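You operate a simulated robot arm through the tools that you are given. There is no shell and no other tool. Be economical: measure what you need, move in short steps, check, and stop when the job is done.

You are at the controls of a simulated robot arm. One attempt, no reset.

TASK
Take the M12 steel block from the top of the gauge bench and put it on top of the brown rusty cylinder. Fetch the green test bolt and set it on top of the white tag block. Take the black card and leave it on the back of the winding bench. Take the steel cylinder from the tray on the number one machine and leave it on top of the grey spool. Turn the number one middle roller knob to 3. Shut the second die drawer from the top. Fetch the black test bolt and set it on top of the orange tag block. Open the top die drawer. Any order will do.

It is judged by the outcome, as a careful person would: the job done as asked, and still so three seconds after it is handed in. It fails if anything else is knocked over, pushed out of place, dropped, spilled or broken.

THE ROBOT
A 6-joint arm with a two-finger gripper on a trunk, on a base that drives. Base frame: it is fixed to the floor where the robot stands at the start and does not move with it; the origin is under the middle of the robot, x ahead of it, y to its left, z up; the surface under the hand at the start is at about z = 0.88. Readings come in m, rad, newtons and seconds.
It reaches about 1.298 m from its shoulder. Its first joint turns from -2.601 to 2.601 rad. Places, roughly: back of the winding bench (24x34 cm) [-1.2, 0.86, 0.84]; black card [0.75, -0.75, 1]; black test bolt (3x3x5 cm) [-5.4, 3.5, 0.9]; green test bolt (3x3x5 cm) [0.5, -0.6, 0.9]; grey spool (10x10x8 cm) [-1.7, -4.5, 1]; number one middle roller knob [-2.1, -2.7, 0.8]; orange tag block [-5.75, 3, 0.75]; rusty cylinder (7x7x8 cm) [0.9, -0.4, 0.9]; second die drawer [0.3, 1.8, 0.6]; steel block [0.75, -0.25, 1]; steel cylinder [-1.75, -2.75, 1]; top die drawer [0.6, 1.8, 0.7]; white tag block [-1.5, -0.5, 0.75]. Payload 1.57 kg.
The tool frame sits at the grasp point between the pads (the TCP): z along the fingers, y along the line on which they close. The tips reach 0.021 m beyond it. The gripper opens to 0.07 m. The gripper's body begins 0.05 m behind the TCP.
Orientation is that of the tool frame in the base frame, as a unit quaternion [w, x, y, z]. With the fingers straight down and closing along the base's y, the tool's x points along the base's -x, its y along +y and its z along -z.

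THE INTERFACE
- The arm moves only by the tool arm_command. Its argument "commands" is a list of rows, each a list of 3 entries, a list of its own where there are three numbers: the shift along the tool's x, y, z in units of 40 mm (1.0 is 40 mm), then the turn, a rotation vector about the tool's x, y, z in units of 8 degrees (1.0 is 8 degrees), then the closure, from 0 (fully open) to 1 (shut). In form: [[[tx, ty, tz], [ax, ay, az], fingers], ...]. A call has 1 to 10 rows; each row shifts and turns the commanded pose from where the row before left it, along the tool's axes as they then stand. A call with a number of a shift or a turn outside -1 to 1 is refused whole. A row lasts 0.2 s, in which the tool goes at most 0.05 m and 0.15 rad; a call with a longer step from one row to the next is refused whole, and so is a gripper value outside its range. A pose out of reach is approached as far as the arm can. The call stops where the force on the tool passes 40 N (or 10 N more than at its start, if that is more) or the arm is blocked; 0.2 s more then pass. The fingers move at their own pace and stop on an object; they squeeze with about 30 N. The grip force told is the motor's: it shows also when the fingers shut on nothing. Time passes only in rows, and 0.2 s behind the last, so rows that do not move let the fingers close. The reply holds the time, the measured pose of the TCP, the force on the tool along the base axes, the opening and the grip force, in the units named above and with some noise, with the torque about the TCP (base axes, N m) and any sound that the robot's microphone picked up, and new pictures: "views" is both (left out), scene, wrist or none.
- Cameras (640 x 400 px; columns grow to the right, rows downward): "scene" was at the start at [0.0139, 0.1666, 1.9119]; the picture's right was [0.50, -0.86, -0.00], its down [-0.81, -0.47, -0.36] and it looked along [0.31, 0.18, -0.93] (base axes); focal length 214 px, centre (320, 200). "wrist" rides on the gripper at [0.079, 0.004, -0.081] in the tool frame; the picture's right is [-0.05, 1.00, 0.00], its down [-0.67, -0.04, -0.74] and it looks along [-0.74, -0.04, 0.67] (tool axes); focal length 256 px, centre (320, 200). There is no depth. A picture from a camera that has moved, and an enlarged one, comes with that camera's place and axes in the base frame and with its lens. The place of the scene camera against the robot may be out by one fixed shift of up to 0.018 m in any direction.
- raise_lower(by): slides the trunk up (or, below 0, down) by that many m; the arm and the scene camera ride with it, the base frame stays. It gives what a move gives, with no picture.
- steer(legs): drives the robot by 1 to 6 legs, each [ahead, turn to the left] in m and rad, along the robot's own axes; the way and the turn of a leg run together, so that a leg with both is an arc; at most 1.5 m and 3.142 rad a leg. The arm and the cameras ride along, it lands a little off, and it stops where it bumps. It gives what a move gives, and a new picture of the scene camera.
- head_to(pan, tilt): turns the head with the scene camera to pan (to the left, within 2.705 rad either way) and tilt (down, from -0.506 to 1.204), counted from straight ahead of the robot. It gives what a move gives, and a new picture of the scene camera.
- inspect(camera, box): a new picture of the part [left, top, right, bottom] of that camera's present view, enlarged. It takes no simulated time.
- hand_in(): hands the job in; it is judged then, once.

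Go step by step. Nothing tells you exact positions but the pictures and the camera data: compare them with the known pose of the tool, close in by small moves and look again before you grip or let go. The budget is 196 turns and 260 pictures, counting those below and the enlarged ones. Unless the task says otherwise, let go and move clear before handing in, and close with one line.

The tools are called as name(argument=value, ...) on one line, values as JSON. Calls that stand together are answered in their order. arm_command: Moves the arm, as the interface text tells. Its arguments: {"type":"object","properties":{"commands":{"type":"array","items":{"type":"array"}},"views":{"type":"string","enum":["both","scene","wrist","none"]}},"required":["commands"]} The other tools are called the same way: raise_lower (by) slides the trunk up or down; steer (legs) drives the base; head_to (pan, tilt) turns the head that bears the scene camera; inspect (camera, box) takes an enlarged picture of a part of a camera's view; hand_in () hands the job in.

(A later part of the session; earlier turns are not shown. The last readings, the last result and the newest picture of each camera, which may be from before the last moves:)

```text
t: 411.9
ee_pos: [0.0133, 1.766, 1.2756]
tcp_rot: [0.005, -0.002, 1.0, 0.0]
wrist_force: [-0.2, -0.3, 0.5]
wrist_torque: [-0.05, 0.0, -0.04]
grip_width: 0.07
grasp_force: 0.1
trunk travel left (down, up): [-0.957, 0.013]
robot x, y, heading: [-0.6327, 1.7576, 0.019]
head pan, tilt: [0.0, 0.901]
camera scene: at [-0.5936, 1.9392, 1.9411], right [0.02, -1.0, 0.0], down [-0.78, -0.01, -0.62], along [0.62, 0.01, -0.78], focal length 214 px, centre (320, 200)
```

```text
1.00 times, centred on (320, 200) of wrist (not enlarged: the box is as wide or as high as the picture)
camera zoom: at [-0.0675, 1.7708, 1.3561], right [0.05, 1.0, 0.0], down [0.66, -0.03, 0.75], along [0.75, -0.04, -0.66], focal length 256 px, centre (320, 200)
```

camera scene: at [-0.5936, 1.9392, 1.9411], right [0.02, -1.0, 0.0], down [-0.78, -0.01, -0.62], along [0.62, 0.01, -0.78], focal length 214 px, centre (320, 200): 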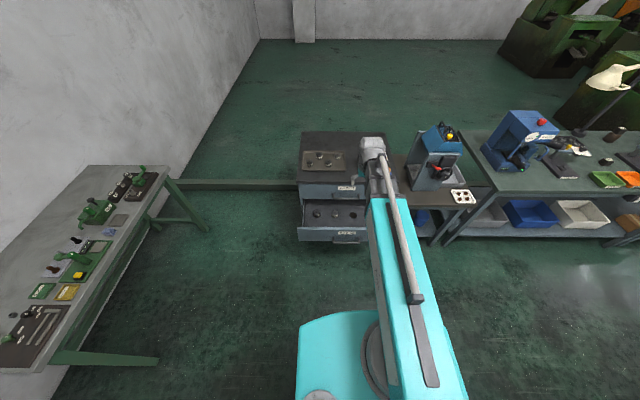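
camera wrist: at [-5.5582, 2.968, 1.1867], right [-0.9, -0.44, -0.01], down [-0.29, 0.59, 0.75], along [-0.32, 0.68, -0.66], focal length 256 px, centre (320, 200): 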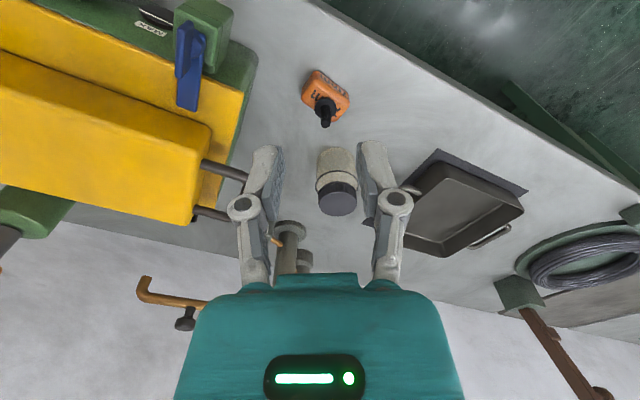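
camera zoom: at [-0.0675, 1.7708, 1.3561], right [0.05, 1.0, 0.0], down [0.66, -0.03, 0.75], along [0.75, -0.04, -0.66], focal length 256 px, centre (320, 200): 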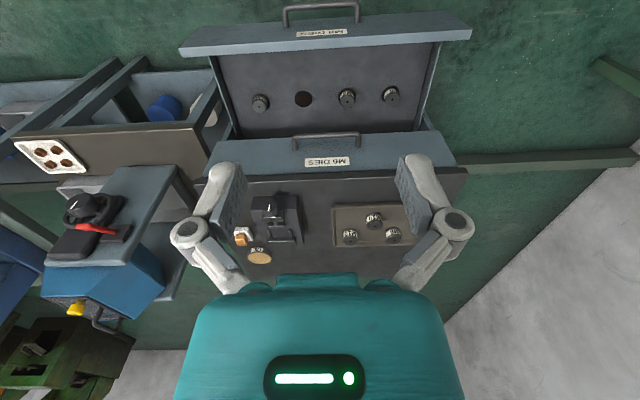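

inspect(camera="scene", box=[285, 165, 405, 240])

inspect(camera="wrist", box=[160, 0, 480, 200])

```text
5.33 times, centred on (345, 202) of scene
camera zoom: at [-0.5936, 1.9392, 1.9411], right [0.02, -1.0, 0.0], down [-0.78, -0.01, -0.62], along [0.62, 0.01, -0.78], focal length 1144 px, centre (187, 187)
```

zoom: 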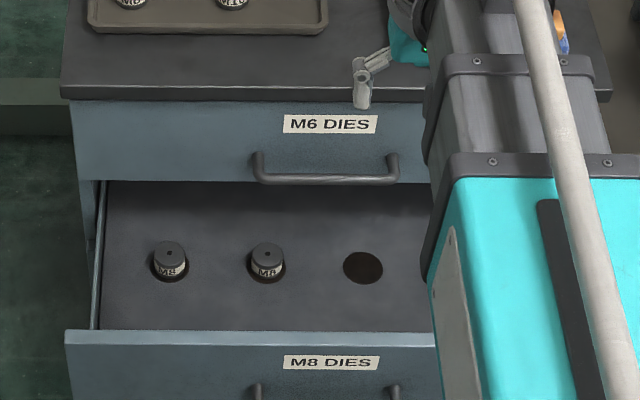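

```text
2.00 times, centred on (320, 100) of wrist
camera zoom: at [-0.0675, 1.7708, 1.3561], right [0.05, 1.0, 0.0], down [0.66, -0.03, 0.75], along [0.75, -0.04, -0.66], focal length 512 px, centre (320, 400)
```

zoom: 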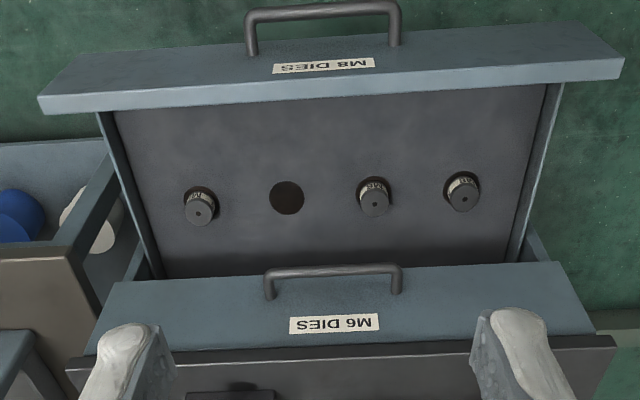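

raise_lower(by=-0.2)

arm_command(commands=[[[1, 0, 0], [0, 0, 0], 0], [[1, 0, 0], [0, 0, 0], 0], [[1, 0, 0], [0, 0, 0], 0]], views="none")

inspect(camera="wrist", box=[0, 0, 640, 400])

```text
t: 414.0
ee_pos: [0.0129, 1.7665, 1.076]
tcp_rot: [0.007, -0.002, 1.0, -0.001]
wrist_force: [-0.7, -0.3, 0.0]
wrist_torque: [0.02, 0.02, -0.02]
grip_width: 0.0701
grasp_force: 0.0
trunk travel left (down, up): [-0.757, 0.213]
robot x, y, heading: [-0.6327, 1.7625, 0.021]
head pan, tilt: [0.0, 0.901]
```

```text
t: 414.8
ee_pos: [-0.0904, 1.7665, 1.0754]
tcp_rot: [0.005, -0.002, 1.0, -0.001]
wrist_force: [-0.6, -0.4, -0.8]
wrist_torque: [-0.03, 0.06, 0.02]
grip_width: 0.0701
grasp_force: 0.1
out of reach, approached as far as the arm can: row 3
trunk travel left (down, up): [-0.757, 0.213]
robot x, y, heading: [-0.6313, 1.7657, 0.024]
head pan, tilt: [0.0, 0.901]
```

```text
1.00 times, centred on (320, 200) of wrist (not enlarged: the box is as wide or as high as the picture)
camera zoom: at [-0.1709, 1.7711, 1.156], right [0.05, 1.0, 0.0], down [0.66, -0.03, 0.75], along [0.75, -0.04, -0.66], focal length 256 px, centre (320, 200)
```

zoom: 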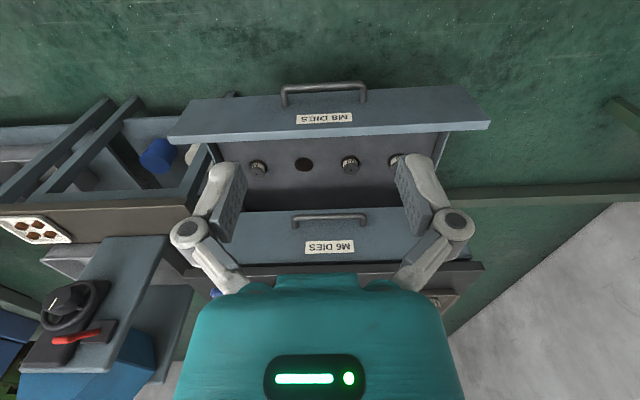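

arm_command(commands=[[[-1, 0, 0], [0, 0, 0], 0], [[-1, 0, 0], [0, 0, 0], 0], [[-1, 0, 0], [0, 0, 0], 0], [[-1, 0, 0], [0, 0, 0], 0], [[-1, 0, 0], [0, 0, 0], 0]], views="none")

arm_command(commands=[[[0, 0, 0], [0, -0.9375, 0], 1], [[0, 0, 0], [0, -0.9375, 0], 1], [[0, 0, 0], [0, -0.9375, 0], 1], [[0, 0, 0], [0, -0.9375, 0], 1], [[0, 0, 0], [0, -0.9375, 0], 1], [[0, 0, 0], [0, -0.9375, 0], 1], [[0, 0, 0], [0, -0.9375, 0], 1], [[0, 0, 0], [0, -0.9375, 0], 1]])

```text
t: 416.0
ee_pos: [0.109, 1.7659, 1.0763]
tcp_rot: [0.005, -0.002, 1.0, -0.001]
wrist_force: [-0.2, 0.2, 0.2]
wrist_torque: [0.02, 0.04, -0.02]
grip_width: 0.0699
grasp_force: 0.2
trunk travel left (down, up): [-0.757, 0.213]
robot x, y, heading: [-0.6312, 1.7635, 0.02]
head pan, tilt: [0.0, 0.901]
```

```text
t: 417.8
ee_pos: [0.1063, 1.7669, 1.1716]
tcp_rot: [0.506, -0.001, 0.863, 0.0]
wrist_force: [-0.4, -0.5, 0.3]
wrist_torque: [-0.01, -0.01, 0.0]
grip_width: 0.0001
grasp_force: 29.0
out of reach, approached as far as the arm can: row 2, 3, 4, 5, 6, 7, 8
trunk travel left (down, up): [-0.757, 0.213]
robot x, y, heading: [-0.63, 1.7665, 0.019]
head pan, tilt: [0.0, 0.901]
camera scene: at [-0.5938, 1.9392, 1.741], right [0.02, -1.0, 0.0], down [-0.78, -0.01, -0.62], along [0.62, 0.01, -0.78], focal length 214 px, centre (320, 200)
camera wrist: at [-0.0025, 1.7707, 1.1414], right [0.02, 1.0, 0.05], down [-0.32, -0.04, 0.95], along [0.95, -0.04, 0.32], focal length 256 px, centre (320, 200)
```

scene: 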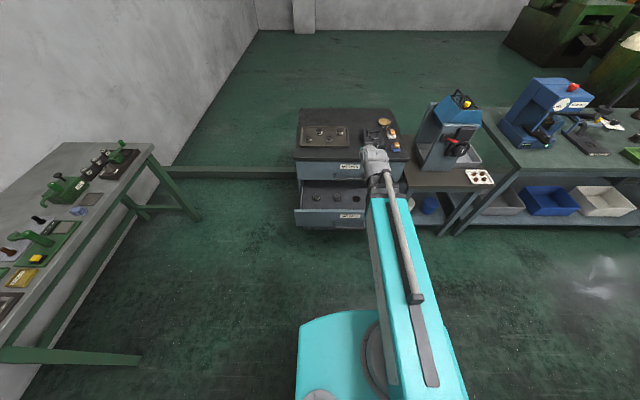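
wrist: 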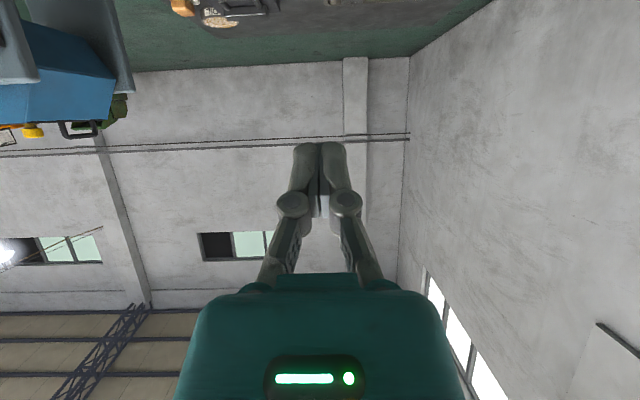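

arm_command(commands=[[[0, 0, 0], [0, -0.9375, 0], 1], [[0, 0, 0], [0, -0.9375, 0], 1], [[0, 0, 0], [0, -0.9375, 0], 1], [[0, 0, 0], [0, -0.9375, 0], 1]], views="none")

raise_lower(by=-0.4)

inspect(camera="wrist", box=[0, 0, 640, 400])

head_to(pan=0, tilt=0.6)

```text
t: 418.8
ee_pos: [0.1069, 1.7657, 1.2641]
tcp_rot: [0.711, -0.002, 0.704, 0.001]
wrist_force: [0.2, -0.4, -0.7]
wrist_torque: [-0.01, -0.01, 0.0]
grip_width: 0.0
grasp_force: 28.0
out of reach, approached as far as the arm can: row 1, 2, 3, 4
trunk travel left (down, up): [-0.757, 0.213]
robot x, y, heading: [-0.6306, 1.7647, 0.016]
head pan, tilt: [0.0, 0.901]
```

```text
t: 422.7
ee_pos: [0.1074, 1.7659, 0.8634]
tcp_rot: [0.711, -0.001, 0.704, 0.001]
wrist_force: [-0.3, -0.7, 0.7]
wrist_torque: [0.01, -0.01, -0.02]
grip_width: 0.0002
grasp_force: 28.6
trunk travel left (down, up): [-0.357, 0.613]
robot x, y, heading: [-0.6319, 1.7645, 0.022]
head pan, tilt: [0.0, 0.901]
```

```text
1.00 times, centred on (320, 200) of wrist (not enlarged: the box is as wide or as high as the picture)
camera zoom: at [0.0267, 1.7707, 0.7835], right [0.0, 1.0, 0.05], down [-0.75, -0.04, 0.66], along [0.66, -0.04, 0.75], focal length 256 px, centre (320, 200)
```

zoom: 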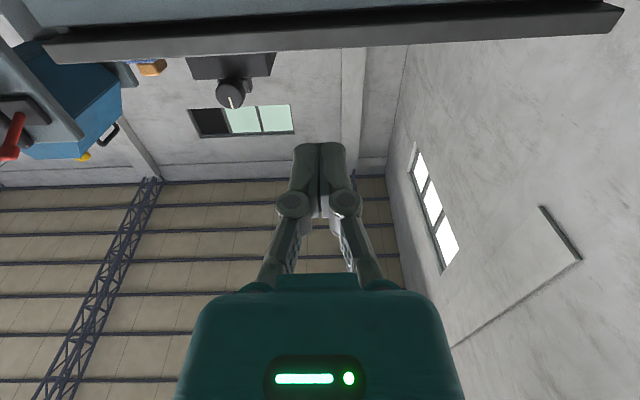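

```text
t: 423.5
ee_pos: [0.1074, 1.7667, 0.8627]
tcp_rot: [0.709, -0.001, 0.705, 0.001]
wrist_force: [0.8, 0.0, 0.1]
wrist_torque: [0.0, -0.02, -0.01]
grip_width: 0.0001
grasp_force: 28.8
trunk travel left (down, up): [-0.357, 0.613]
robot x, y, heading: [-0.6322, 1.7635, 0.014]
head pan, tilt: [0.0, 0.6]
camera scene: at [-0.5808, 1.9394, 1.3657], right [0.02, -1.0, 0.0], down [-0.57, -0.01, -0.82], along [0.82, 0.02, -0.57], focal length 214 px, centre (320, 200)
```

scene: 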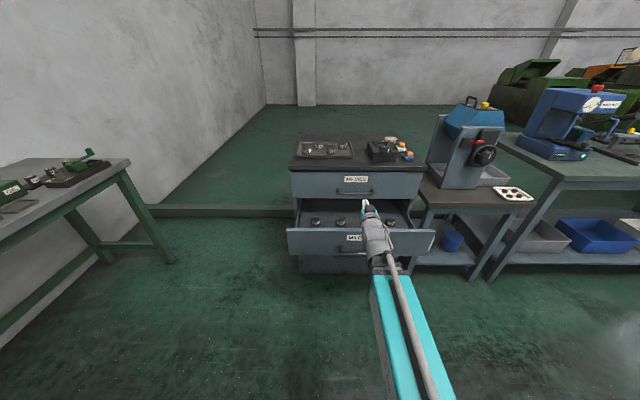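

arm_command(commands=[[[0, 0, -0.5], [0, 0, 0], 1], [[0, 0, -0.5], [0, 0, 0], 1]], views="none")

raise_lower(by=-0.19)

inspect(camera="scene", box=[270, 60, 470, 185])

inspect(camera="wrist", box=[0, 0, 640, 400])

```text
t: 424.1
ee_pos: [0.093, 1.7657, 0.8634]
tcp_rot: [0.711, -0.001, 0.704, 0.0]
wrist_force: [0.4, 0.4, -0.5]
wrist_torque: [0.03, 0.02, -0.03]
grip_width: 0.0006
grasp_force: 28.4
out of reach, approached as far as the arm can: row 1, 2
trunk travel left (down, up): [-0.357, 0.613]
robot x, y, heading: [-0.6307, 1.7628, 0.016]
head pan, tilt: [0.0, 0.6]
```

```text
t: 426.1
ee_pos: [0.0932, 1.7659, 0.6728]
tcp_rot: [0.71, -0.001, 0.704, 0.0]
wrist_force: [0.5, -0.6, 0.4]
wrist_torque: [0.0, -0.02, 0.04]
grip_width: 0.0001
grasp_force: 28.6
trunk travel left (down, up): [-0.167, 0.803]
robot x, y, heading: [-0.6332, 1.7619, 0.016]
head pan, tilt: [0.0, 0.6]
```

```text
3.20 times, centred on (370, 122) of scene
camera zoom: at [-0.5808, 1.9394, 1.1758], right [0.02, -1.0, 0.0], down [-0.56, -0.01, -0.83], along [0.82, 0.02, -0.56], focal length 686 px, centre (160, 448)
```

zoom: 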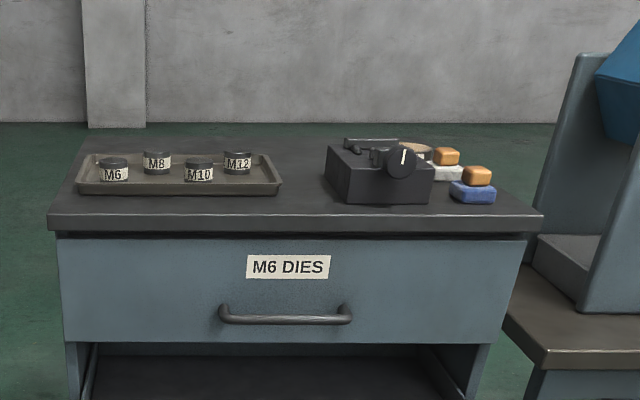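

```text
1.00 times, centred on (320, 200) of wrist (not enlarged: the box is as wide or as high as the picture)
camera zoom: at [0.0126, 1.7702, 0.5935], right [0.0, 1.0, 0.05], down [-0.75, -0.04, 0.66], along [0.66, -0.04, 0.75], focal length 256 px, centre (320, 200)
```

zoom: 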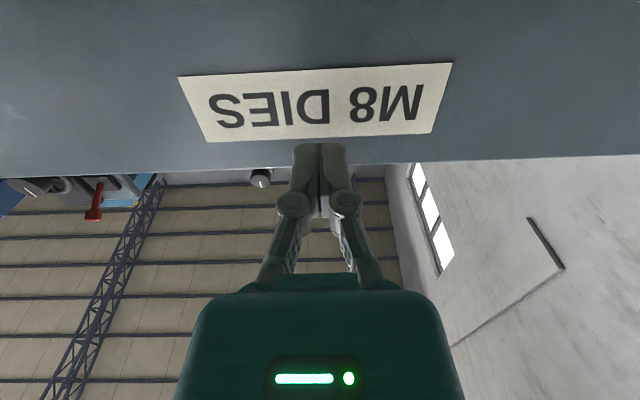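

arm_command(commands=[[[0, 0, 0.3], [0, 0, 0], 1], [[0, 0, 0.3], [0, 0, 0], 1], [[0, 0, 0.3], [0, 0, 0], 1], [[0, 0, 0.3], [0, 0, 0], 1], [[0, 0, 0.3], [0, 0, 0], 1], [[0, 0, 0.3], [0, 0, 0], 1], [[0, 0, 0.3], [0, 0, 0], 1], [[0, 0, 0.3], [0, 0, 0], 1], [[0, 0, 0.3], [0, 0, 0], 1], [[0, 0, 0.3], [0, 0, 0], 1]], views="scene")

```text
t: 428.4
ee_pos: [0.2147, 1.7648, 0.6737]
tcp_rot: [0.71, 0.0, 0.704, 0.0]
wrist_force: [0.0, 0.0, 0.1]
wrist_torque: [-0.04, 0.01, 0.02]
grip_width: 0.0004
grasp_force: 28.4
trunk travel left (down, up): [-0.167, 0.803]
robot x, y, heading: [-0.6326, 1.7654, 0.018]
head pan, tilt: [0.0, 0.6]
camera scene: at [-0.5809, 1.9394, 1.1758], right [0.02, -1.0, 0.0], down [-0.56, -0.01, -0.83], along [0.82, 0.02, -0.56], focal length 214 px, centre (320, 200)
```

scene: 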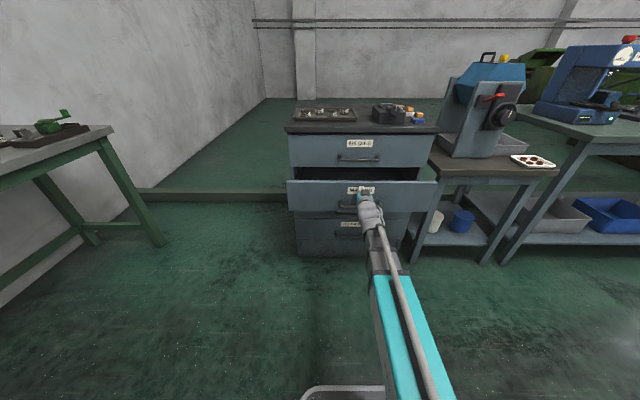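

Drawer 2 is sliding in, so I'll keep pushing.

arm_command(commands=[[[0, 0, 0.3], [0, 0, 0], 1], [[0, 0, 0.3], [0, 0, 0], 1], [[0, 0, 0.3], [0, 0, 0], 1], [[0, 0, 0.3], [0, 0, 0], 1], [[0, 0, 0.3], [0, 0, 0], 1], [[0, 0, 0.3], [0, 0, 0], 1], [[0, 0, 0.3], [0, 0, 0], 1], [[0, 0, 0.3], [0, 0, 0], 1], [[0, 0, 0.3], [0, 0, 0], 1]], views="none")

arm_command(commands=[[[0, 0, 0.3], [0, 0, 0], 1], [[0, 0, 0.3], [0, 0, 0], 1], [[0, 0, 0.3], [0, 0, 0], 1], [[0, 0, 0.3], [0, 0, 0], 1]], views="scene")

inspect(camera="scene", box=[270, 90, 470, 215])

```text
t: 430.4
ee_pos: [0.3208, 1.7659, 0.6737]
tcp_rot: [0.711, -0.001, 0.703, 0.001]
wrist_force: [-0.4, -0.2, 0.1]
wrist_torque: [0.0, 0.02, 0.0]
grip_width: 0.0001
grasp_force: 28.8
trunk travel left (down, up): [-0.167, 0.803]
robot x, y, heading: [-0.6311, 1.7629, 0.016]
head pan, tilt: [0.0, 0.6]
```

```text
t: 431.4
ee_pos: [0.3664, 1.7668, 0.6736]
tcp_rot: [0.71, -0.002, 0.704, 0.002]
wrist_force: [-20.2, -0.7, -3.6]
wrist_torque: [-0.01, 0.19, -0.04]
grip_width: 0.0062
grasp_force: 28.4
trunk travel left (down, up): [-0.167, 0.803]
robot x, y, heading: [-0.6312, 1.7621, 0.023]
head pan, tilt: [0.0, 0.6]
camera scene: at [-0.5816, 1.9393, 1.1757], right [0.02, -1.0, 0.0], down [-0.56, -0.01, -0.83], along [0.83, 0.02, -0.56], focal length 214 px, centre (320, 200)
```

scene: 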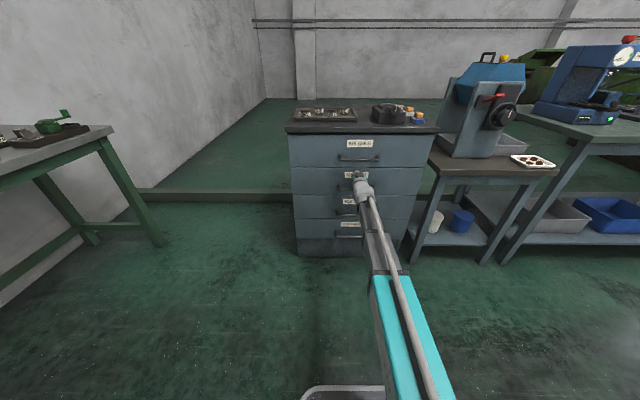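

```text
3.20 times, centred on (370, 152) of scene
camera zoom: at [-0.5816, 1.9393, 1.1757], right [0.02, -1.0, 0.0], down [-0.56, -0.01, -0.83], along [0.83, 0.02, -0.56], focal length 686 px, centre (160, 352)
```

zoom: 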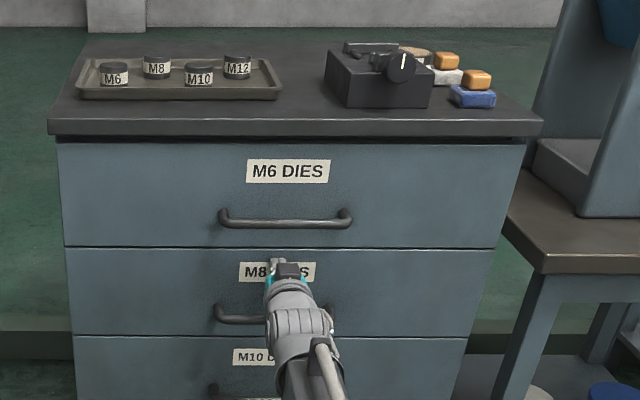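

arm_command(commands=[[[0, 0, -0.8], [0, 0, 0], 1], [[0, 0, -0.8], [0, 0, 0], 1], [[0, 0, -0.8], [0, 0, 0], 1], [[0, 0, -0.8], [0, 0, 0], 1], [[0, 0, 0], [0, 0, 0.9375], 0], [[0, 0, 0], [0, 0, 0.9375], 0], [[0, 0, 0], [0, 0, 0.9375], 0], [[0, 0, 0], [0, 0, 0.9375], 0], [[0, 0, 0], [0, 0, 0.9375], 0], [[0, 0, 0], [0, 0, 0.9375], 0]], views="none")

arm_command(commands=[[[0, 0, 0], [0, 0, 0.9375], 0], [[0, 0, 0], [0, 0, 0.9375], 0], [[0, 0, 0], [0, 0, 0.9375], 0], [[0, 0, 0], [0, 0, 0.9375], 0], [[0, 0, 0], [0, 0, 0.9375], 0], [[0, 0, 0], [0, 0, 0.9375], 0]], views="none")

raise_lower(by=0.087)

inspect(camera="wrist", box=[0, 0, 640, 400])

inspect(camera="scene", box=[270, 90, 470, 215])

```text
t: 433.6
ee_pos: [0.24, 1.7653, 0.673]
tcp_rot: [0.656, 0.27, 0.65, 0.273]
wrist_force: [-0.5, 0.0, 0.2]
wrist_torque: [0.06, -0.02, 0.02]
grip_width: 0.0697
grasp_force: 0.1
trunk travel left (down, up): [-0.167, 0.803]
robot x, y, heading: [-0.6305, 1.7638, 0.018]
head pan, tilt: [0.0, 0.6]
```

```text
t: 434.9
ee_pos: [0.2407, 1.7654, 0.6742]
tcp_rot: [0.501, 0.497, 0.498, 0.504]
wrist_force: [0.2, -0.8, 0.3]
wrist_torque: [-0.02, -0.03, -0.02]
grip_width: 0.0702
grasp_force: 0.0
trunk travel left (down, up): [-0.167, 0.803]
robot x, y, heading: [-0.6317, 1.7662, 0.019]
head pan, tilt: [0.0, 0.6]
```

```text
t: 436.2
ee_pos: [0.2406, 1.7652, 0.7593]
tcp_rot: [0.502, 0.497, 0.498, 0.503]
wrist_force: [-0.1, 0.2, -0.3]
wrist_torque: [0.0, 0.0, 0.0]
grip_width: 0.07
grasp_force: 0.1
trunk travel left (down, up): [-0.254, 0.716]
robot x, y, heading: [-0.6316, 1.7635, 0.022]
head pan, tilt: [0.0, 0.6]
```

```text
1.00 times, centred on (320, 200) of wrist (not enlarged: the box is as wide or as high as the picture)
camera zoom: at [0.1598, 1.8458, 0.7642], right [-0.01, -0.05, 1.0], down [-0.74, -0.67, -0.04], along [0.67, -0.74, -0.03], focal length 256 px, centre (320, 200)
```

zoom: 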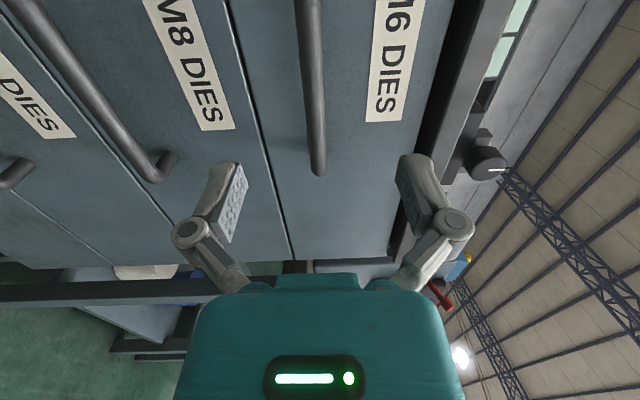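

```text
3.20 times, centred on (370, 152) of scene
camera zoom: at [-0.5808, 1.9394, 1.2628], right [0.02, -1.0, 0.0], down [-0.56, -0.01, -0.82], along [0.82, 0.02, -0.57], focal length 686 px, centre (160, 352)
```

zoom: 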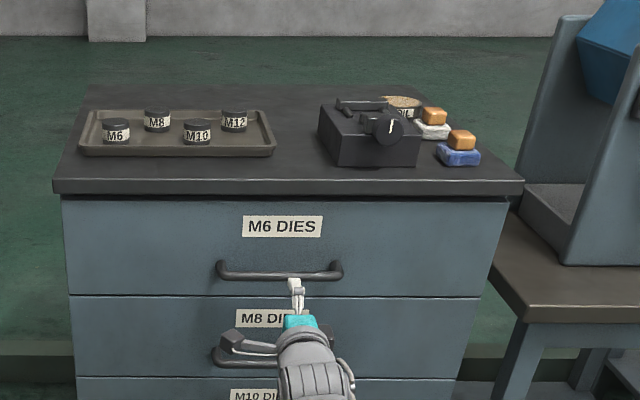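

raise_lower(by=-0.005)

arm_command(commands=[[[0, 0, 0.6], [0, 0, 0], 0], [[0, 0, 0.6], [0, 0, 0], 0], [[0, 0, 0.6], [0, 0, 0], 0], [[0, 0, 0.6], [0, 0, 0], 0]], views="wrist")

```text
t: 436.7
ee_pos: [0.242, 1.7667, 0.7573]
tcp_rot: [0.502, 0.496, 0.499, 0.504]
wrist_force: [0.0, -0.2, -0.2]
wrist_torque: [-0.02, 0.0, -0.01]
grip_width: 0.0699
grasp_force: 0.1
trunk travel left (down, up): [-0.249, 0.721]
robot x, y, heading: [-0.6365, 1.7629, 0.019]
head pan, tilt: [0.0, 0.6]
```

```text
t: 437.7
ee_pos: [0.3368, 1.7663, 0.7563]
tcp_rot: [0.503, 0.496, 0.498, 0.503]
wrist_force: [-0.8, -0.7, 0.3]
wrist_torque: [-0.02, 0.04, 0.01]
grip_width: 0.0701
grasp_force: 0.1
trunk travel left (down, up): [-0.249, 0.721]
robot x, y, heading: [-0.6314, 1.7623, 0.019]
head pan, tilt: [0.0, 0.6]
camera wrist: at [0.2549, 1.8469, 0.7594], right [-0.01, -0.05, 1.0], down [-0.74, -0.67, -0.04], along [0.67, -0.74, -0.03], focal length 256 px, centre (320, 200)
```

wrist: 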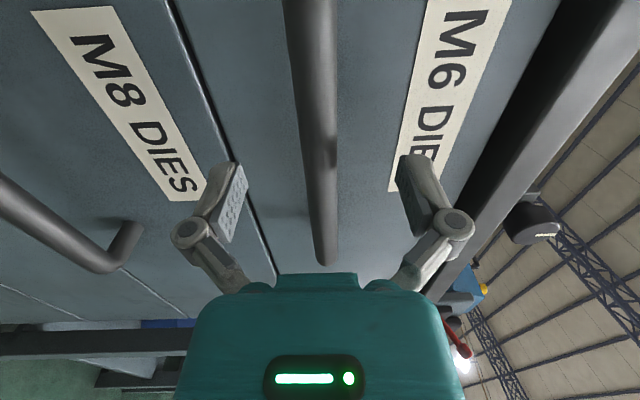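

Fingers straddle the bar, so I'll close on it and begin a slow pull.

arm_command(commands=[[[0, 0, 0.05], [0, 0, 0], 1], [[0, 0, 0], [0, 0, 0], 1], [[0, 0, 0], [0, 0, 0], 1], [[0, 0, 0], [0, 0, 0], 1], [[0, 0, 0], [0, 0, 0], 1], [[0, 0, -0.3], [0, 0, 0], 1], [[0, 0, -0.3], [0, 0, 0], 1], [[0, 0, -0.3], [0, 0, 0], 1], [[0, 0, -0.3], [0, 0, 0], 1]], views="scene")

```text
t: 439.7
ee_pos: [0.2898, 1.7662, 0.7567]
tcp_rot: [0.503, 0.497, 0.497, 0.503]
wrist_force: [-3.6, 0.6, 7.3]
wrist_torque: [0.04, -0.02, -0.04]
grip_width: 0.0153
grasp_force: 31.7
trunk travel left (down, up): [-0.249, 0.721]
robot x, y, heading: [-0.63, 1.7646, 0.016]
head pan, tilt: [0.0, 0.6]
camera scene: at [-0.5817, 1.9394, 1.2578], right [0.02, -1.0, 0.0], down [-0.56, -0.01, -0.83], along [0.83, 0.02, -0.56], focal length 214 px, centre (320, 200)
```

scene: 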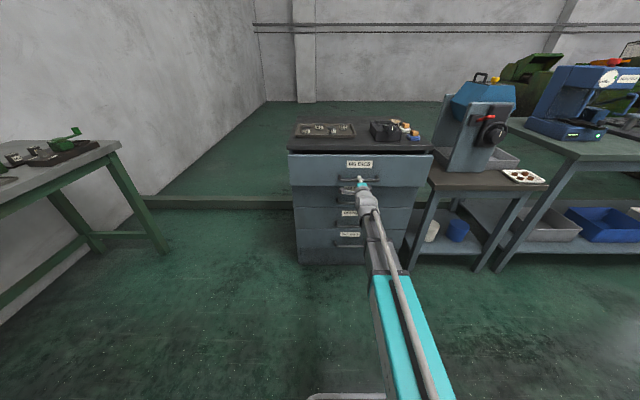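

arm_command(commands=[[[0, 0, -0.4], [0, 0, 0], 1], [[0, 0, -0.4], [0, 0, 0], 1], [[0, 0, -0.4], [0, 0, 0], 1], [[0, 0, -0.4], [0, 0, 0], 1], [[0, 0, -0.4], [0, 0, 0], 1], [[0, 0, -0.4], [0, 0, 0], 1], [[0, 0, -0.4], [0, 0, 0], 1], [[0, 0, -0.4], [0, 0, 0], 1], [[0, 0, -0.4], [0, 0, 0], 1], [[0, 0, -0.4], [0, 0, 0], 1]], views="none")

arm_command(commands=[[[0, 0, -0.4], [0, 0, 0], 1], [[0, 0, -0.3], [0, 0, 0], 1], [[0, 0, 0], [0, 0, 0], 1]], views="scene")

```text
t: 441.9
ee_pos: [0.1287, 1.765, 0.7576]
tcp_rot: [0.502, 0.497, 0.498, 0.503]
wrist_force: [-2.2, -3.7, 13.5]
wrist_torque: [0.04, -0.01, -0.53]
grip_width: 0.0155
grasp_force: 31.6
trunk travel left (down, up): [-0.249, 0.721]
robot x, y, heading: [-0.6322, 1.7648, 0.022]
head pan, tilt: [0.0, 0.6]
```

```text
t: 442.7
ee_pos: [0.1015, 1.7645, 0.7573]
tcp_rot: [0.503, 0.496, 0.498, 0.503]
wrist_force: [-2.6, -6.8, 16.6]
wrist_torque: [-0.03, -0.19, -0.18]
grip_width: 0.0157
grasp_force: 31.9
trunk travel left (down, up): [-0.249, 0.721]
robot x, y, heading: [-0.6305, 1.7653, 0.02]
head pan, tilt: [0.0, 0.6]
camera scene: at [-0.5824, 1.939, 1.258], right [0.02, -1.0, 0.0], down [-0.56, -0.01, -0.83], along [0.83, 0.02, -0.56], focal length 214 px, centre (320, 200)
```

scene: 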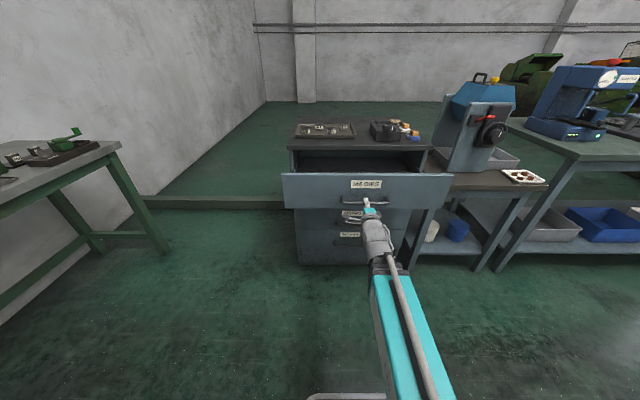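

arm_command(commands=[[[0, 0, 0], [0, 0, 0], 0], [[0, 0, 0], [0, 0, 0], 0], [[0, 0, 0], [0, 0, 0], 0], [[0, 0, 0], [0, 0, 0], 0]], views="wrist")

steer(legs=[[-0.09, 0]])

inspect(camera="scene", box=[240, 100, 480, 250])

```text
t: 443.7
ee_pos: [0.1041, 1.7658, 0.7561]
tcp_rot: [0.502, 0.497, 0.498, 0.502]
wrist_force: [-0.7, 0.7, 0.0]
wrist_torque: [-0.01, -0.08, 0.0]
grip_width: 0.07
grasp_force: 0.1
trunk travel left (down, up): [-0.249, 0.721]
robot x, y, heading: [-0.629, 1.7618, 0.018]
head pan, tilt: [0.0, 0.6]
camera wrist: at [0.0223, 1.8454, 0.759], right [-0.01, -0.05, 1.0], down [-0.74, -0.67, -0.04], along [0.67, -0.74, -0.03], focal length 256 px, centre (320, 200)
```

wrist: 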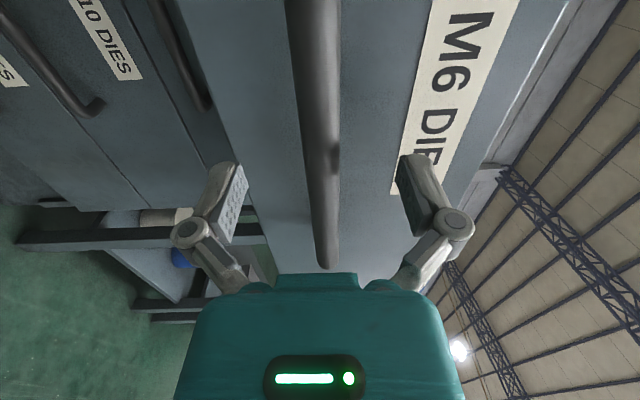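

```text
t: 444.9
ee_pos: [0.0119, 1.7639, 0.7554]
tcp_rot: [0.502, 0.498, 0.498, 0.502]
wrist_force: [0.0, -0.1, -0.5]
wrist_torque: [-0.04, 0.0, 0.0]
grip_width: 0.0698
grasp_force: 0.1
trunk travel left (down, up): [-0.249, 0.721]
robot x, y, heading: [-0.7243, 1.7602, 0.017]
head pan, tilt: [0.0, 0.6]
camera scene: at [-0.6718, 1.9377, 1.2578], right [0.02, -1.0, 0.0], down [-0.56, -0.01, -0.83], along [0.82, 0.02, -0.56], focal length 214 px, centre (320, 200)
```

scene: 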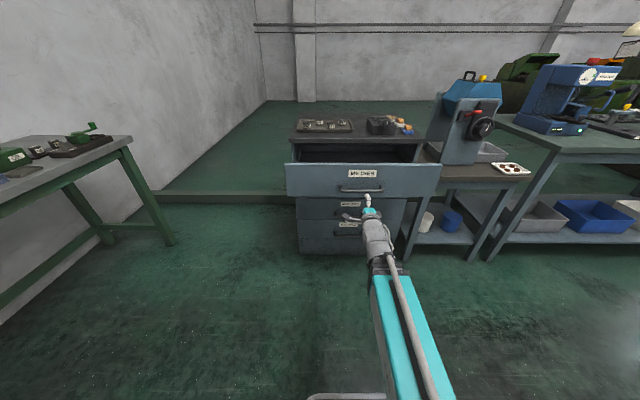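

```text
2.67 times, centred on (360, 175) of scene
camera zoom: at [-0.6718, 1.9377, 1.2578], right [0.02, -1.0, 0.0], down [-0.56, -0.01, -0.83], along [0.82, 0.02, -0.56], focal length 572 px, centre (213, 267)
```

zoom: 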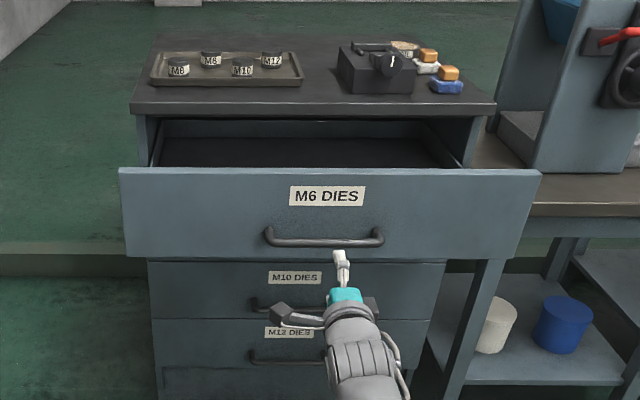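

raise_lower(by=0.4)

raise_lower(by=0.3)

arm_command(commands=[[[0, 0, 0], [0.9375, 0, 0], 0], [[0, 0, 0], [0.9375, 0, 0], 0], [[0, 0, 0], [0.9375, 0, 0], 0], [[0, 0, 0], [0.9375, 0, 0], 0], [[0, 0, 0], [0.9375, 0, 0], 0], [[0, 0, 0], [0.9375, 0, 0], 0], [[0, 0, 0], [0.9375, 0, 0], 0], [[0, 0, 0], [0.9375, 0, 0], 0], [[0, 0, 0], [0.9375, 0, 0], 0], [[0, 0, 0], [0.9375, 0, 0], 0]], views="none")

arm_command(commands=[[[0, 0, 0], [0.9375, 0, 0], 0], [[0, 0, 0], [0.9375, 0, 0], 0], [[0, 0, 0], [0, 0, 0], 0]], views="none")

head_to(pan=-1.2, tilt=0.7)

```text
t: 448.8
ee_pos: [0.0129, 1.7635, 1.1549]
tcp_rot: [0.502, 0.497, 0.499, 0.502]
wrist_force: [0.0, 0.6, 0.6]
wrist_torque: [0.01, 0.06, 0.0]
grip_width: 0.0702
grasp_force: 0.1
trunk travel left (down, up): [-0.649, 0.321]
robot x, y, heading: [-0.7217, 1.7642, 0.014]
head pan, tilt: [0.0, 0.6]
```

```text
t: 451.8
ee_pos: [0.0126, 1.7638, 1.456]
tcp_rot: [0.502, 0.497, 0.498, 0.503]
wrist_force: [0.5, -0.2, 0.6]
wrist_torque: [0.02, 0.0, 0.02]
grip_width: 0.0701
grasp_force: 0.0
trunk travel left (down, up): [-0.949, 0.021]
robot x, y, heading: [-0.7231, 1.7621, 0.018]
head pan, tilt: [0.0, 0.6]
```

```text
t: 454.0
ee_pos: [0.0131, 1.7647, 1.2757]
tcp_rot: [0.095, 0.7, 0.701, 0.094]
wrist_force: [-0.4, -0.7, -0.4]
wrist_torque: [-0.04, -0.03, 0.03]
grip_width: 0.0699
grasp_force: 0.1
out of reach, approached as far as the arm can: row 1, 2, 3, 4, 5, 6, 7, 8, 9, 10
trunk travel left (down, up): [-0.949, 0.021]
robot x, y, heading: [-0.7187, 1.7617, 0.016]
head pan, tilt: [0.0, 0.6]
```

```text
t: 454.8
ee_pos: [0.0122, 1.764, 1.268]
tcp_rot: [0.003, 0.706, 0.708, 0.002]
wrist_force: [0.8, 0.4, 0.0]
wrist_torque: [-0.02, -0.02, -0.01]
grip_width: 0.0698
grasp_force: 0.1
out of reach, approached as far as the arm can: row 1
trunk travel left (down, up): [-0.949, 0.021]
robot x, y, heading: [-0.7242, 1.7636, 0.017]
head pan, tilt: [0.0, 0.6]
```

```text
t: 456.2
ee_pos: [0.0126, 1.7631, 1.2689]
tcp_rot: [0.004, 0.706, 0.708, 0.003]
wrist_force: [-0.1, 0.4, -0.7]
wrist_torque: [0.01, 0.01, 0.0]
grip_width: 0.0701
grasp_force: 0.1
trunk travel left (down, up): [-0.949, 0.021]
robot x, y, heading: [-0.7265, 1.7651, 0.017]
head pan, tilt: [-1.201, 0.7]
camera scene: at [-0.7278, 1.8575, 1.9492], right [-0.93, -0.38, 0.0], down [-0.24, 0.6, -0.76], along [0.29, -0.71, -0.64], focal length 214 px, centre (320, 200)
```

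scene: 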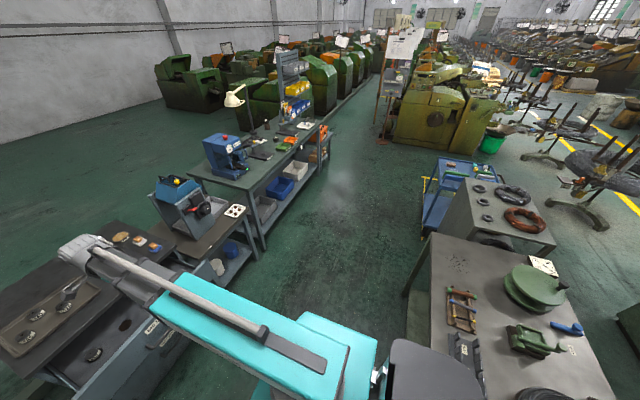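

steer(legs=[[0, -1.38], [1.5, 0], [0.95, 0], [0, 1.37], [0.2, 0]])

head_to(pan=-0.3, tilt=0.7)

inspect(camera="wrist", box=[0, 0, 640, 400])

```text
t: 459.3
ee_pos: [-0.141, 1.2946, 1.2673]
tcp_rot: [0.004, 0.902, 0.431, 0.002]
wrist_force: [0.1, -0.1, 0.1]
wrist_torque: [0.07, -0.05, 0.0]
grip_width: 0.07
grasp_force: 0.1
trunk travel left (down, up): [-0.949, 0.021]
robot x, y, heading: [-0.7031, 1.7687, -0.552]
head pan, tilt: [-1.201, 0.7]
stopped in leg 1: the robot was blocked; the commanded pose is now the measured one
camera scene: at [-0.6593, 1.8576, 1.9494], right [-0.98, 0.18, 0.0], down [0.12, 0.64, -0.76], along [-0.14, -0.75, -0.65], focal length 214 px, centre (320, 200)
```

scene: 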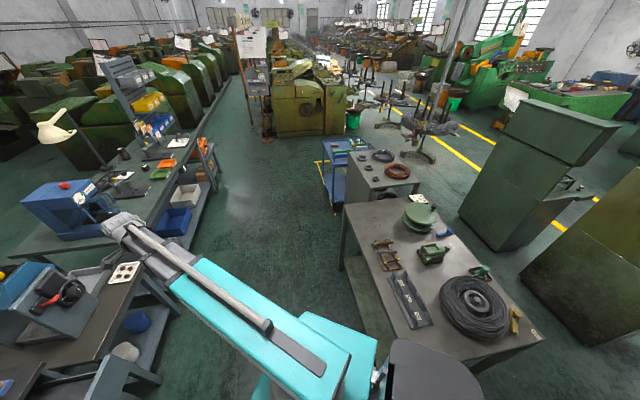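

```text
t: 460.5
ee_pos: [-0.1401, 1.2965, 1.2688]
tcp_rot: [0.004, 0.902, 0.432, 0.002]
wrist_force: [0.6, 0.0, -1.6]
wrist_torque: [-0.01, -0.01, 0.01]
grip_width: 0.0701
grasp_force: 0.0
trunk travel left (down, up): [-0.949, 0.021]
robot x, y, heading: [-0.7015, 1.7717, -0.55]
head pan, tilt: [-0.3, 0.7]
camera scene: at [-0.5852, 1.8806, 1.9491], right [-0.75, -0.66, 0.0], down [-0.43, 0.48, -0.76], along [0.5, -0.57, -0.64], focal length 214 px, centre (320, 200)
```

scene: 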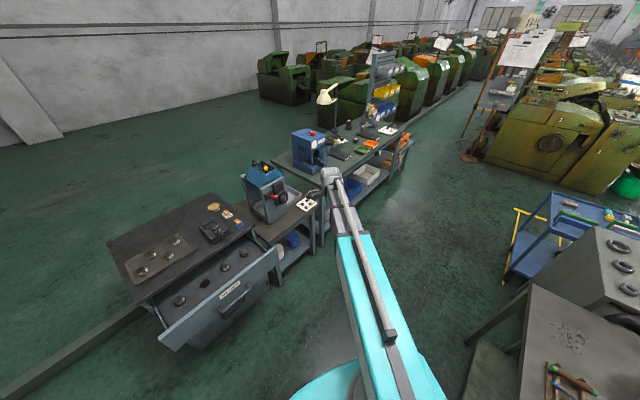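

```text
1.00 times, centred on (320, 200) of wrist (not enlarged: the box is as wide or as high as the picture)
camera zoom: at [-0.0872, 1.3569, 1.349], right [0.74, -0.67, 0.01], down [-0.45, -0.49, 0.74], along [-0.49, -0.56, -0.67], focal length 256 px, centre (320, 200)
```

zoom: 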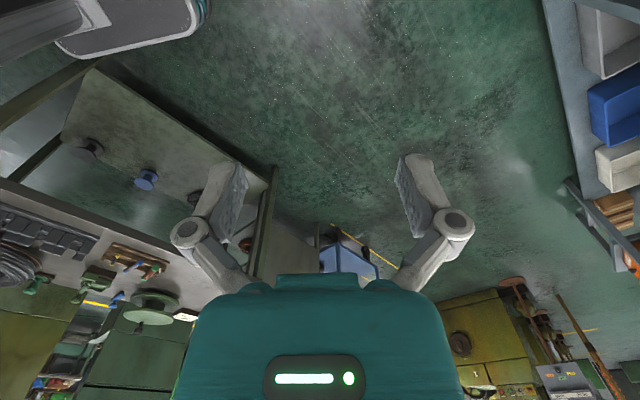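

steer(legs=[[0.25, 0], [0, -0.915], [1.3, 0], [0.98, 0], [0, 1.46], [0.2, 0]])

inspect(camera="wrist", box=[0, 0, 640, 400])

```text
t: 486.1
ee_pos: [0.6576, -0.7905, 1.2669]
tcp_rot: [0.003, 0.767, 0.642, 0.002]
wrist_force: [0.1, 0.6, 0.6]
wrist_torque: [-0.05, 0.04, 0.0]
grip_width: 0.0699
grasp_force: 0.1
trunk travel left (down, up): [-0.949, 0.021]
robot x, y, heading: [-0.0641, -0.6727, -0.036]
head pan, tilt: [-0.3, 0.7]
camera scene: at [-0.012, -0.5239, 1.9491], right [-0.33, -0.94, 0.0], down [-0.61, 0.21, -0.76], along [0.72, -0.25, -0.65], focal length 214 px, centre (320, 200)
```

scene: 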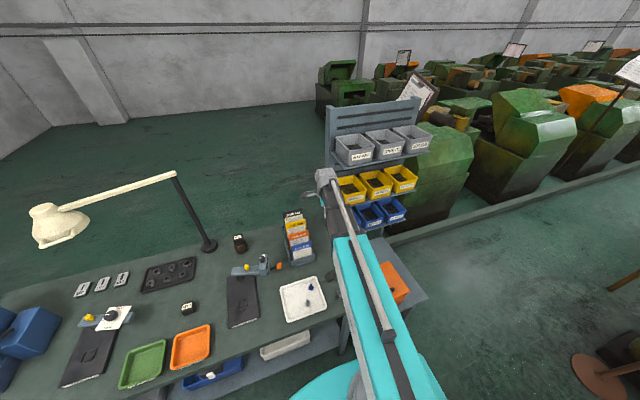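

```text
1.00 times, centred on (320, 200) of wrist (not enlarged: the box is as wide or as high as the picture)
camera zoom: at [0.6753, -0.7121, 1.3481], right [0.97, -0.23, 0.01], down [-0.16, -0.65, 0.74], along [-0.16, -0.73, -0.67], focal length 256 px, centre (320, 200)
```

zoom: 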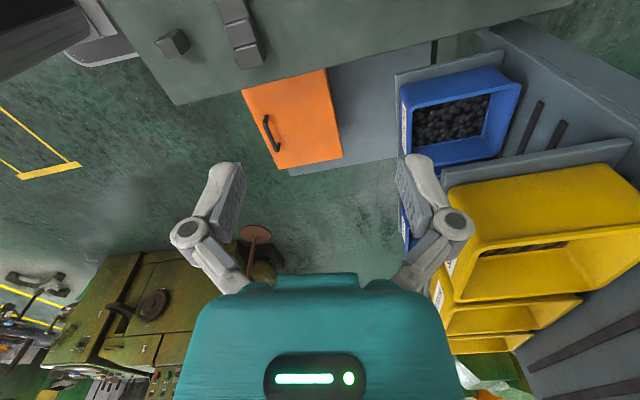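

inspect(camera="scene", box=[240, 190, 360, 265])

```text
5.33 times, centred on (300, 228) of scene
camera zoom: at [-0.012, -0.5239, 1.9491], right [-0.33, -0.94, 0.0], down [-0.61, 0.21, -0.76], along [0.72, -0.25, -0.65], focal length 1144 px, centre (427, 53)
```

zoom: 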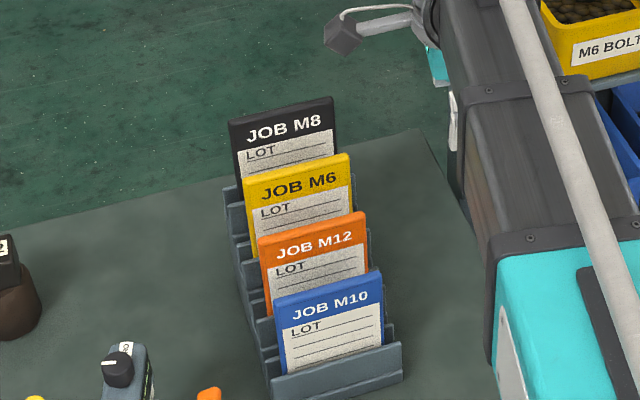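

arm_command(commands=[[[0.89, 0.15, 0], [0, 0, 0], 0], [[0.89, 0.15, 0], [0, 0, 0], 0], [[0.89, 0.15, 0], [0, 0, 0], 0], [[0.89, 0.15, 0], [0, 0, 0], 0], [[0.89, 0.15, 0], [0, 0, 0], 0], [[0, 0, 0], [0, 0, -0.64], 0], [[0, 0, 0], [0, 0, -0.64], 0]])

inspect(camera="scene", box=[240, 150, 400, 250])

```text
t: 487.7
ee_pos: [0.7175, -0.6187, 1.2682]
tcp_rot: [0.004, 0.706, 0.708, 0.002]
wrist_force: [-0.1, -1.0, 0.3]
wrist_torque: [0.0, 0.03, -0.03]
grip_width: 0.0699
grasp_force: 0.0
trunk travel left (down, up): [-0.949, 0.021]
robot x, y, heading: [-0.0661, -0.676, -0.039]
head pan, tilt: [-0.3, 0.7]
camera scene: at [-0.0142, -0.5244, 1.9491], right [-0.33, -0.94, 0.0], down [-0.61, 0.21, -0.76], along [0.72, -0.25, -0.64], focal length 214 px, centre (320, 200)
camera wrist: at [0.7205, -0.5396, 1.3488], right [1.0, -0.05, 0.01], down [-0.04, -0.67, 0.75], along [-0.03, -0.74, -0.67], focal length 256 px, centre (320, 200)
```

scene: 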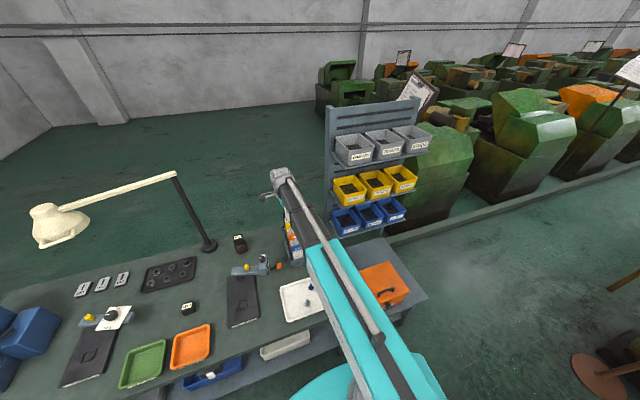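
wrist: 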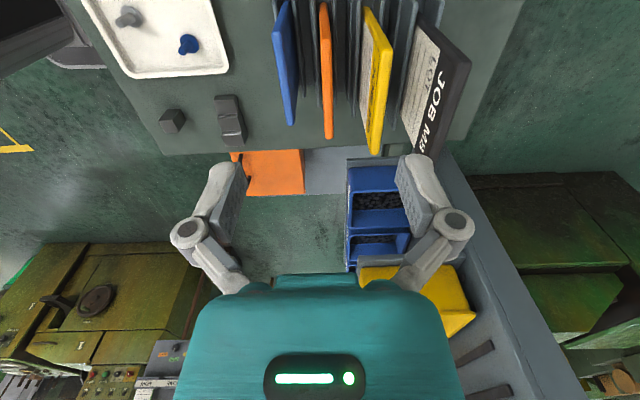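

```text
4.00 times, centred on (320, 200) of scene
camera zoom: at [-0.0142, -0.5244, 1.9491], right [-0.33, -0.94, 0.0], down [-0.61, 0.21, -0.76], along [0.72, -0.25, -0.64], focal length 858 px, centre (320, 200)
```

zoom: 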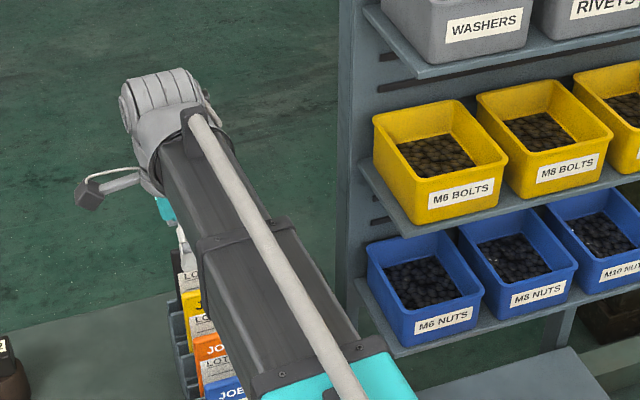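

arm_command(commands=[[[-0.5, 0.9, 0], [0, 0, 0], 0], [[-0.5, 0.9, 0], [0, 0, 0], 0], [[-0.5, 0.9, 0], [0, 0, 0], 0], [[-0.3, 0.8, 0], [0, 0, 0], 0]])

```text
t: 488.7
ee_pos: [0.858, -0.6912, 1.2677]
tcp_rot: [0.003, 0.706, 0.708, 0.002]
wrist_force: [0.3, -0.1, -0.1]
wrist_torque: [-0.01, -0.01, -0.04]
grip_width: 0.0698
grasp_force: 0.1
trunk travel left (down, up): [-0.949, 0.021]
robot x, y, heading: [-0.0631, -0.6734, -0.035]
head pan, tilt: [-0.3, 0.7]
camera scene: at [-0.0135, -0.5246, 1.9491], right [-0.33, -0.94, 0.0], down [-0.61, 0.21, -0.76], along [0.72, -0.25, -0.64], focal length 214 px, centre (320, 200)
camera wrist: at [0.8617, -0.6109, 1.3484], right [1.0, -0.05, 0.01], down [-0.04, -0.67, 0.75], along [-0.03, -0.74, -0.67], focal length 256 px, centre (320, 200)
```

scene: 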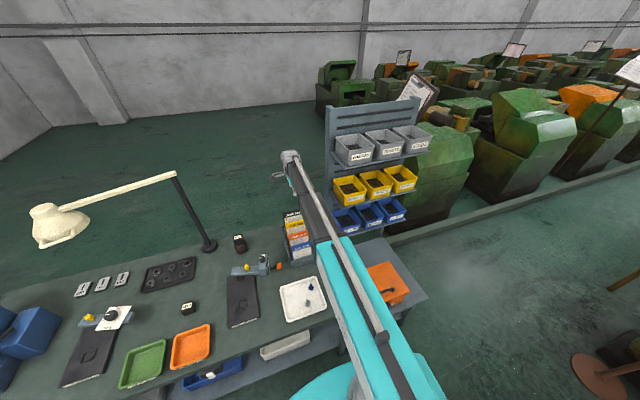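
wrist: 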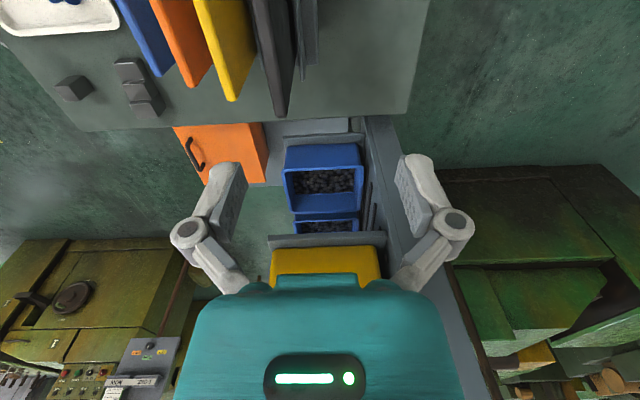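

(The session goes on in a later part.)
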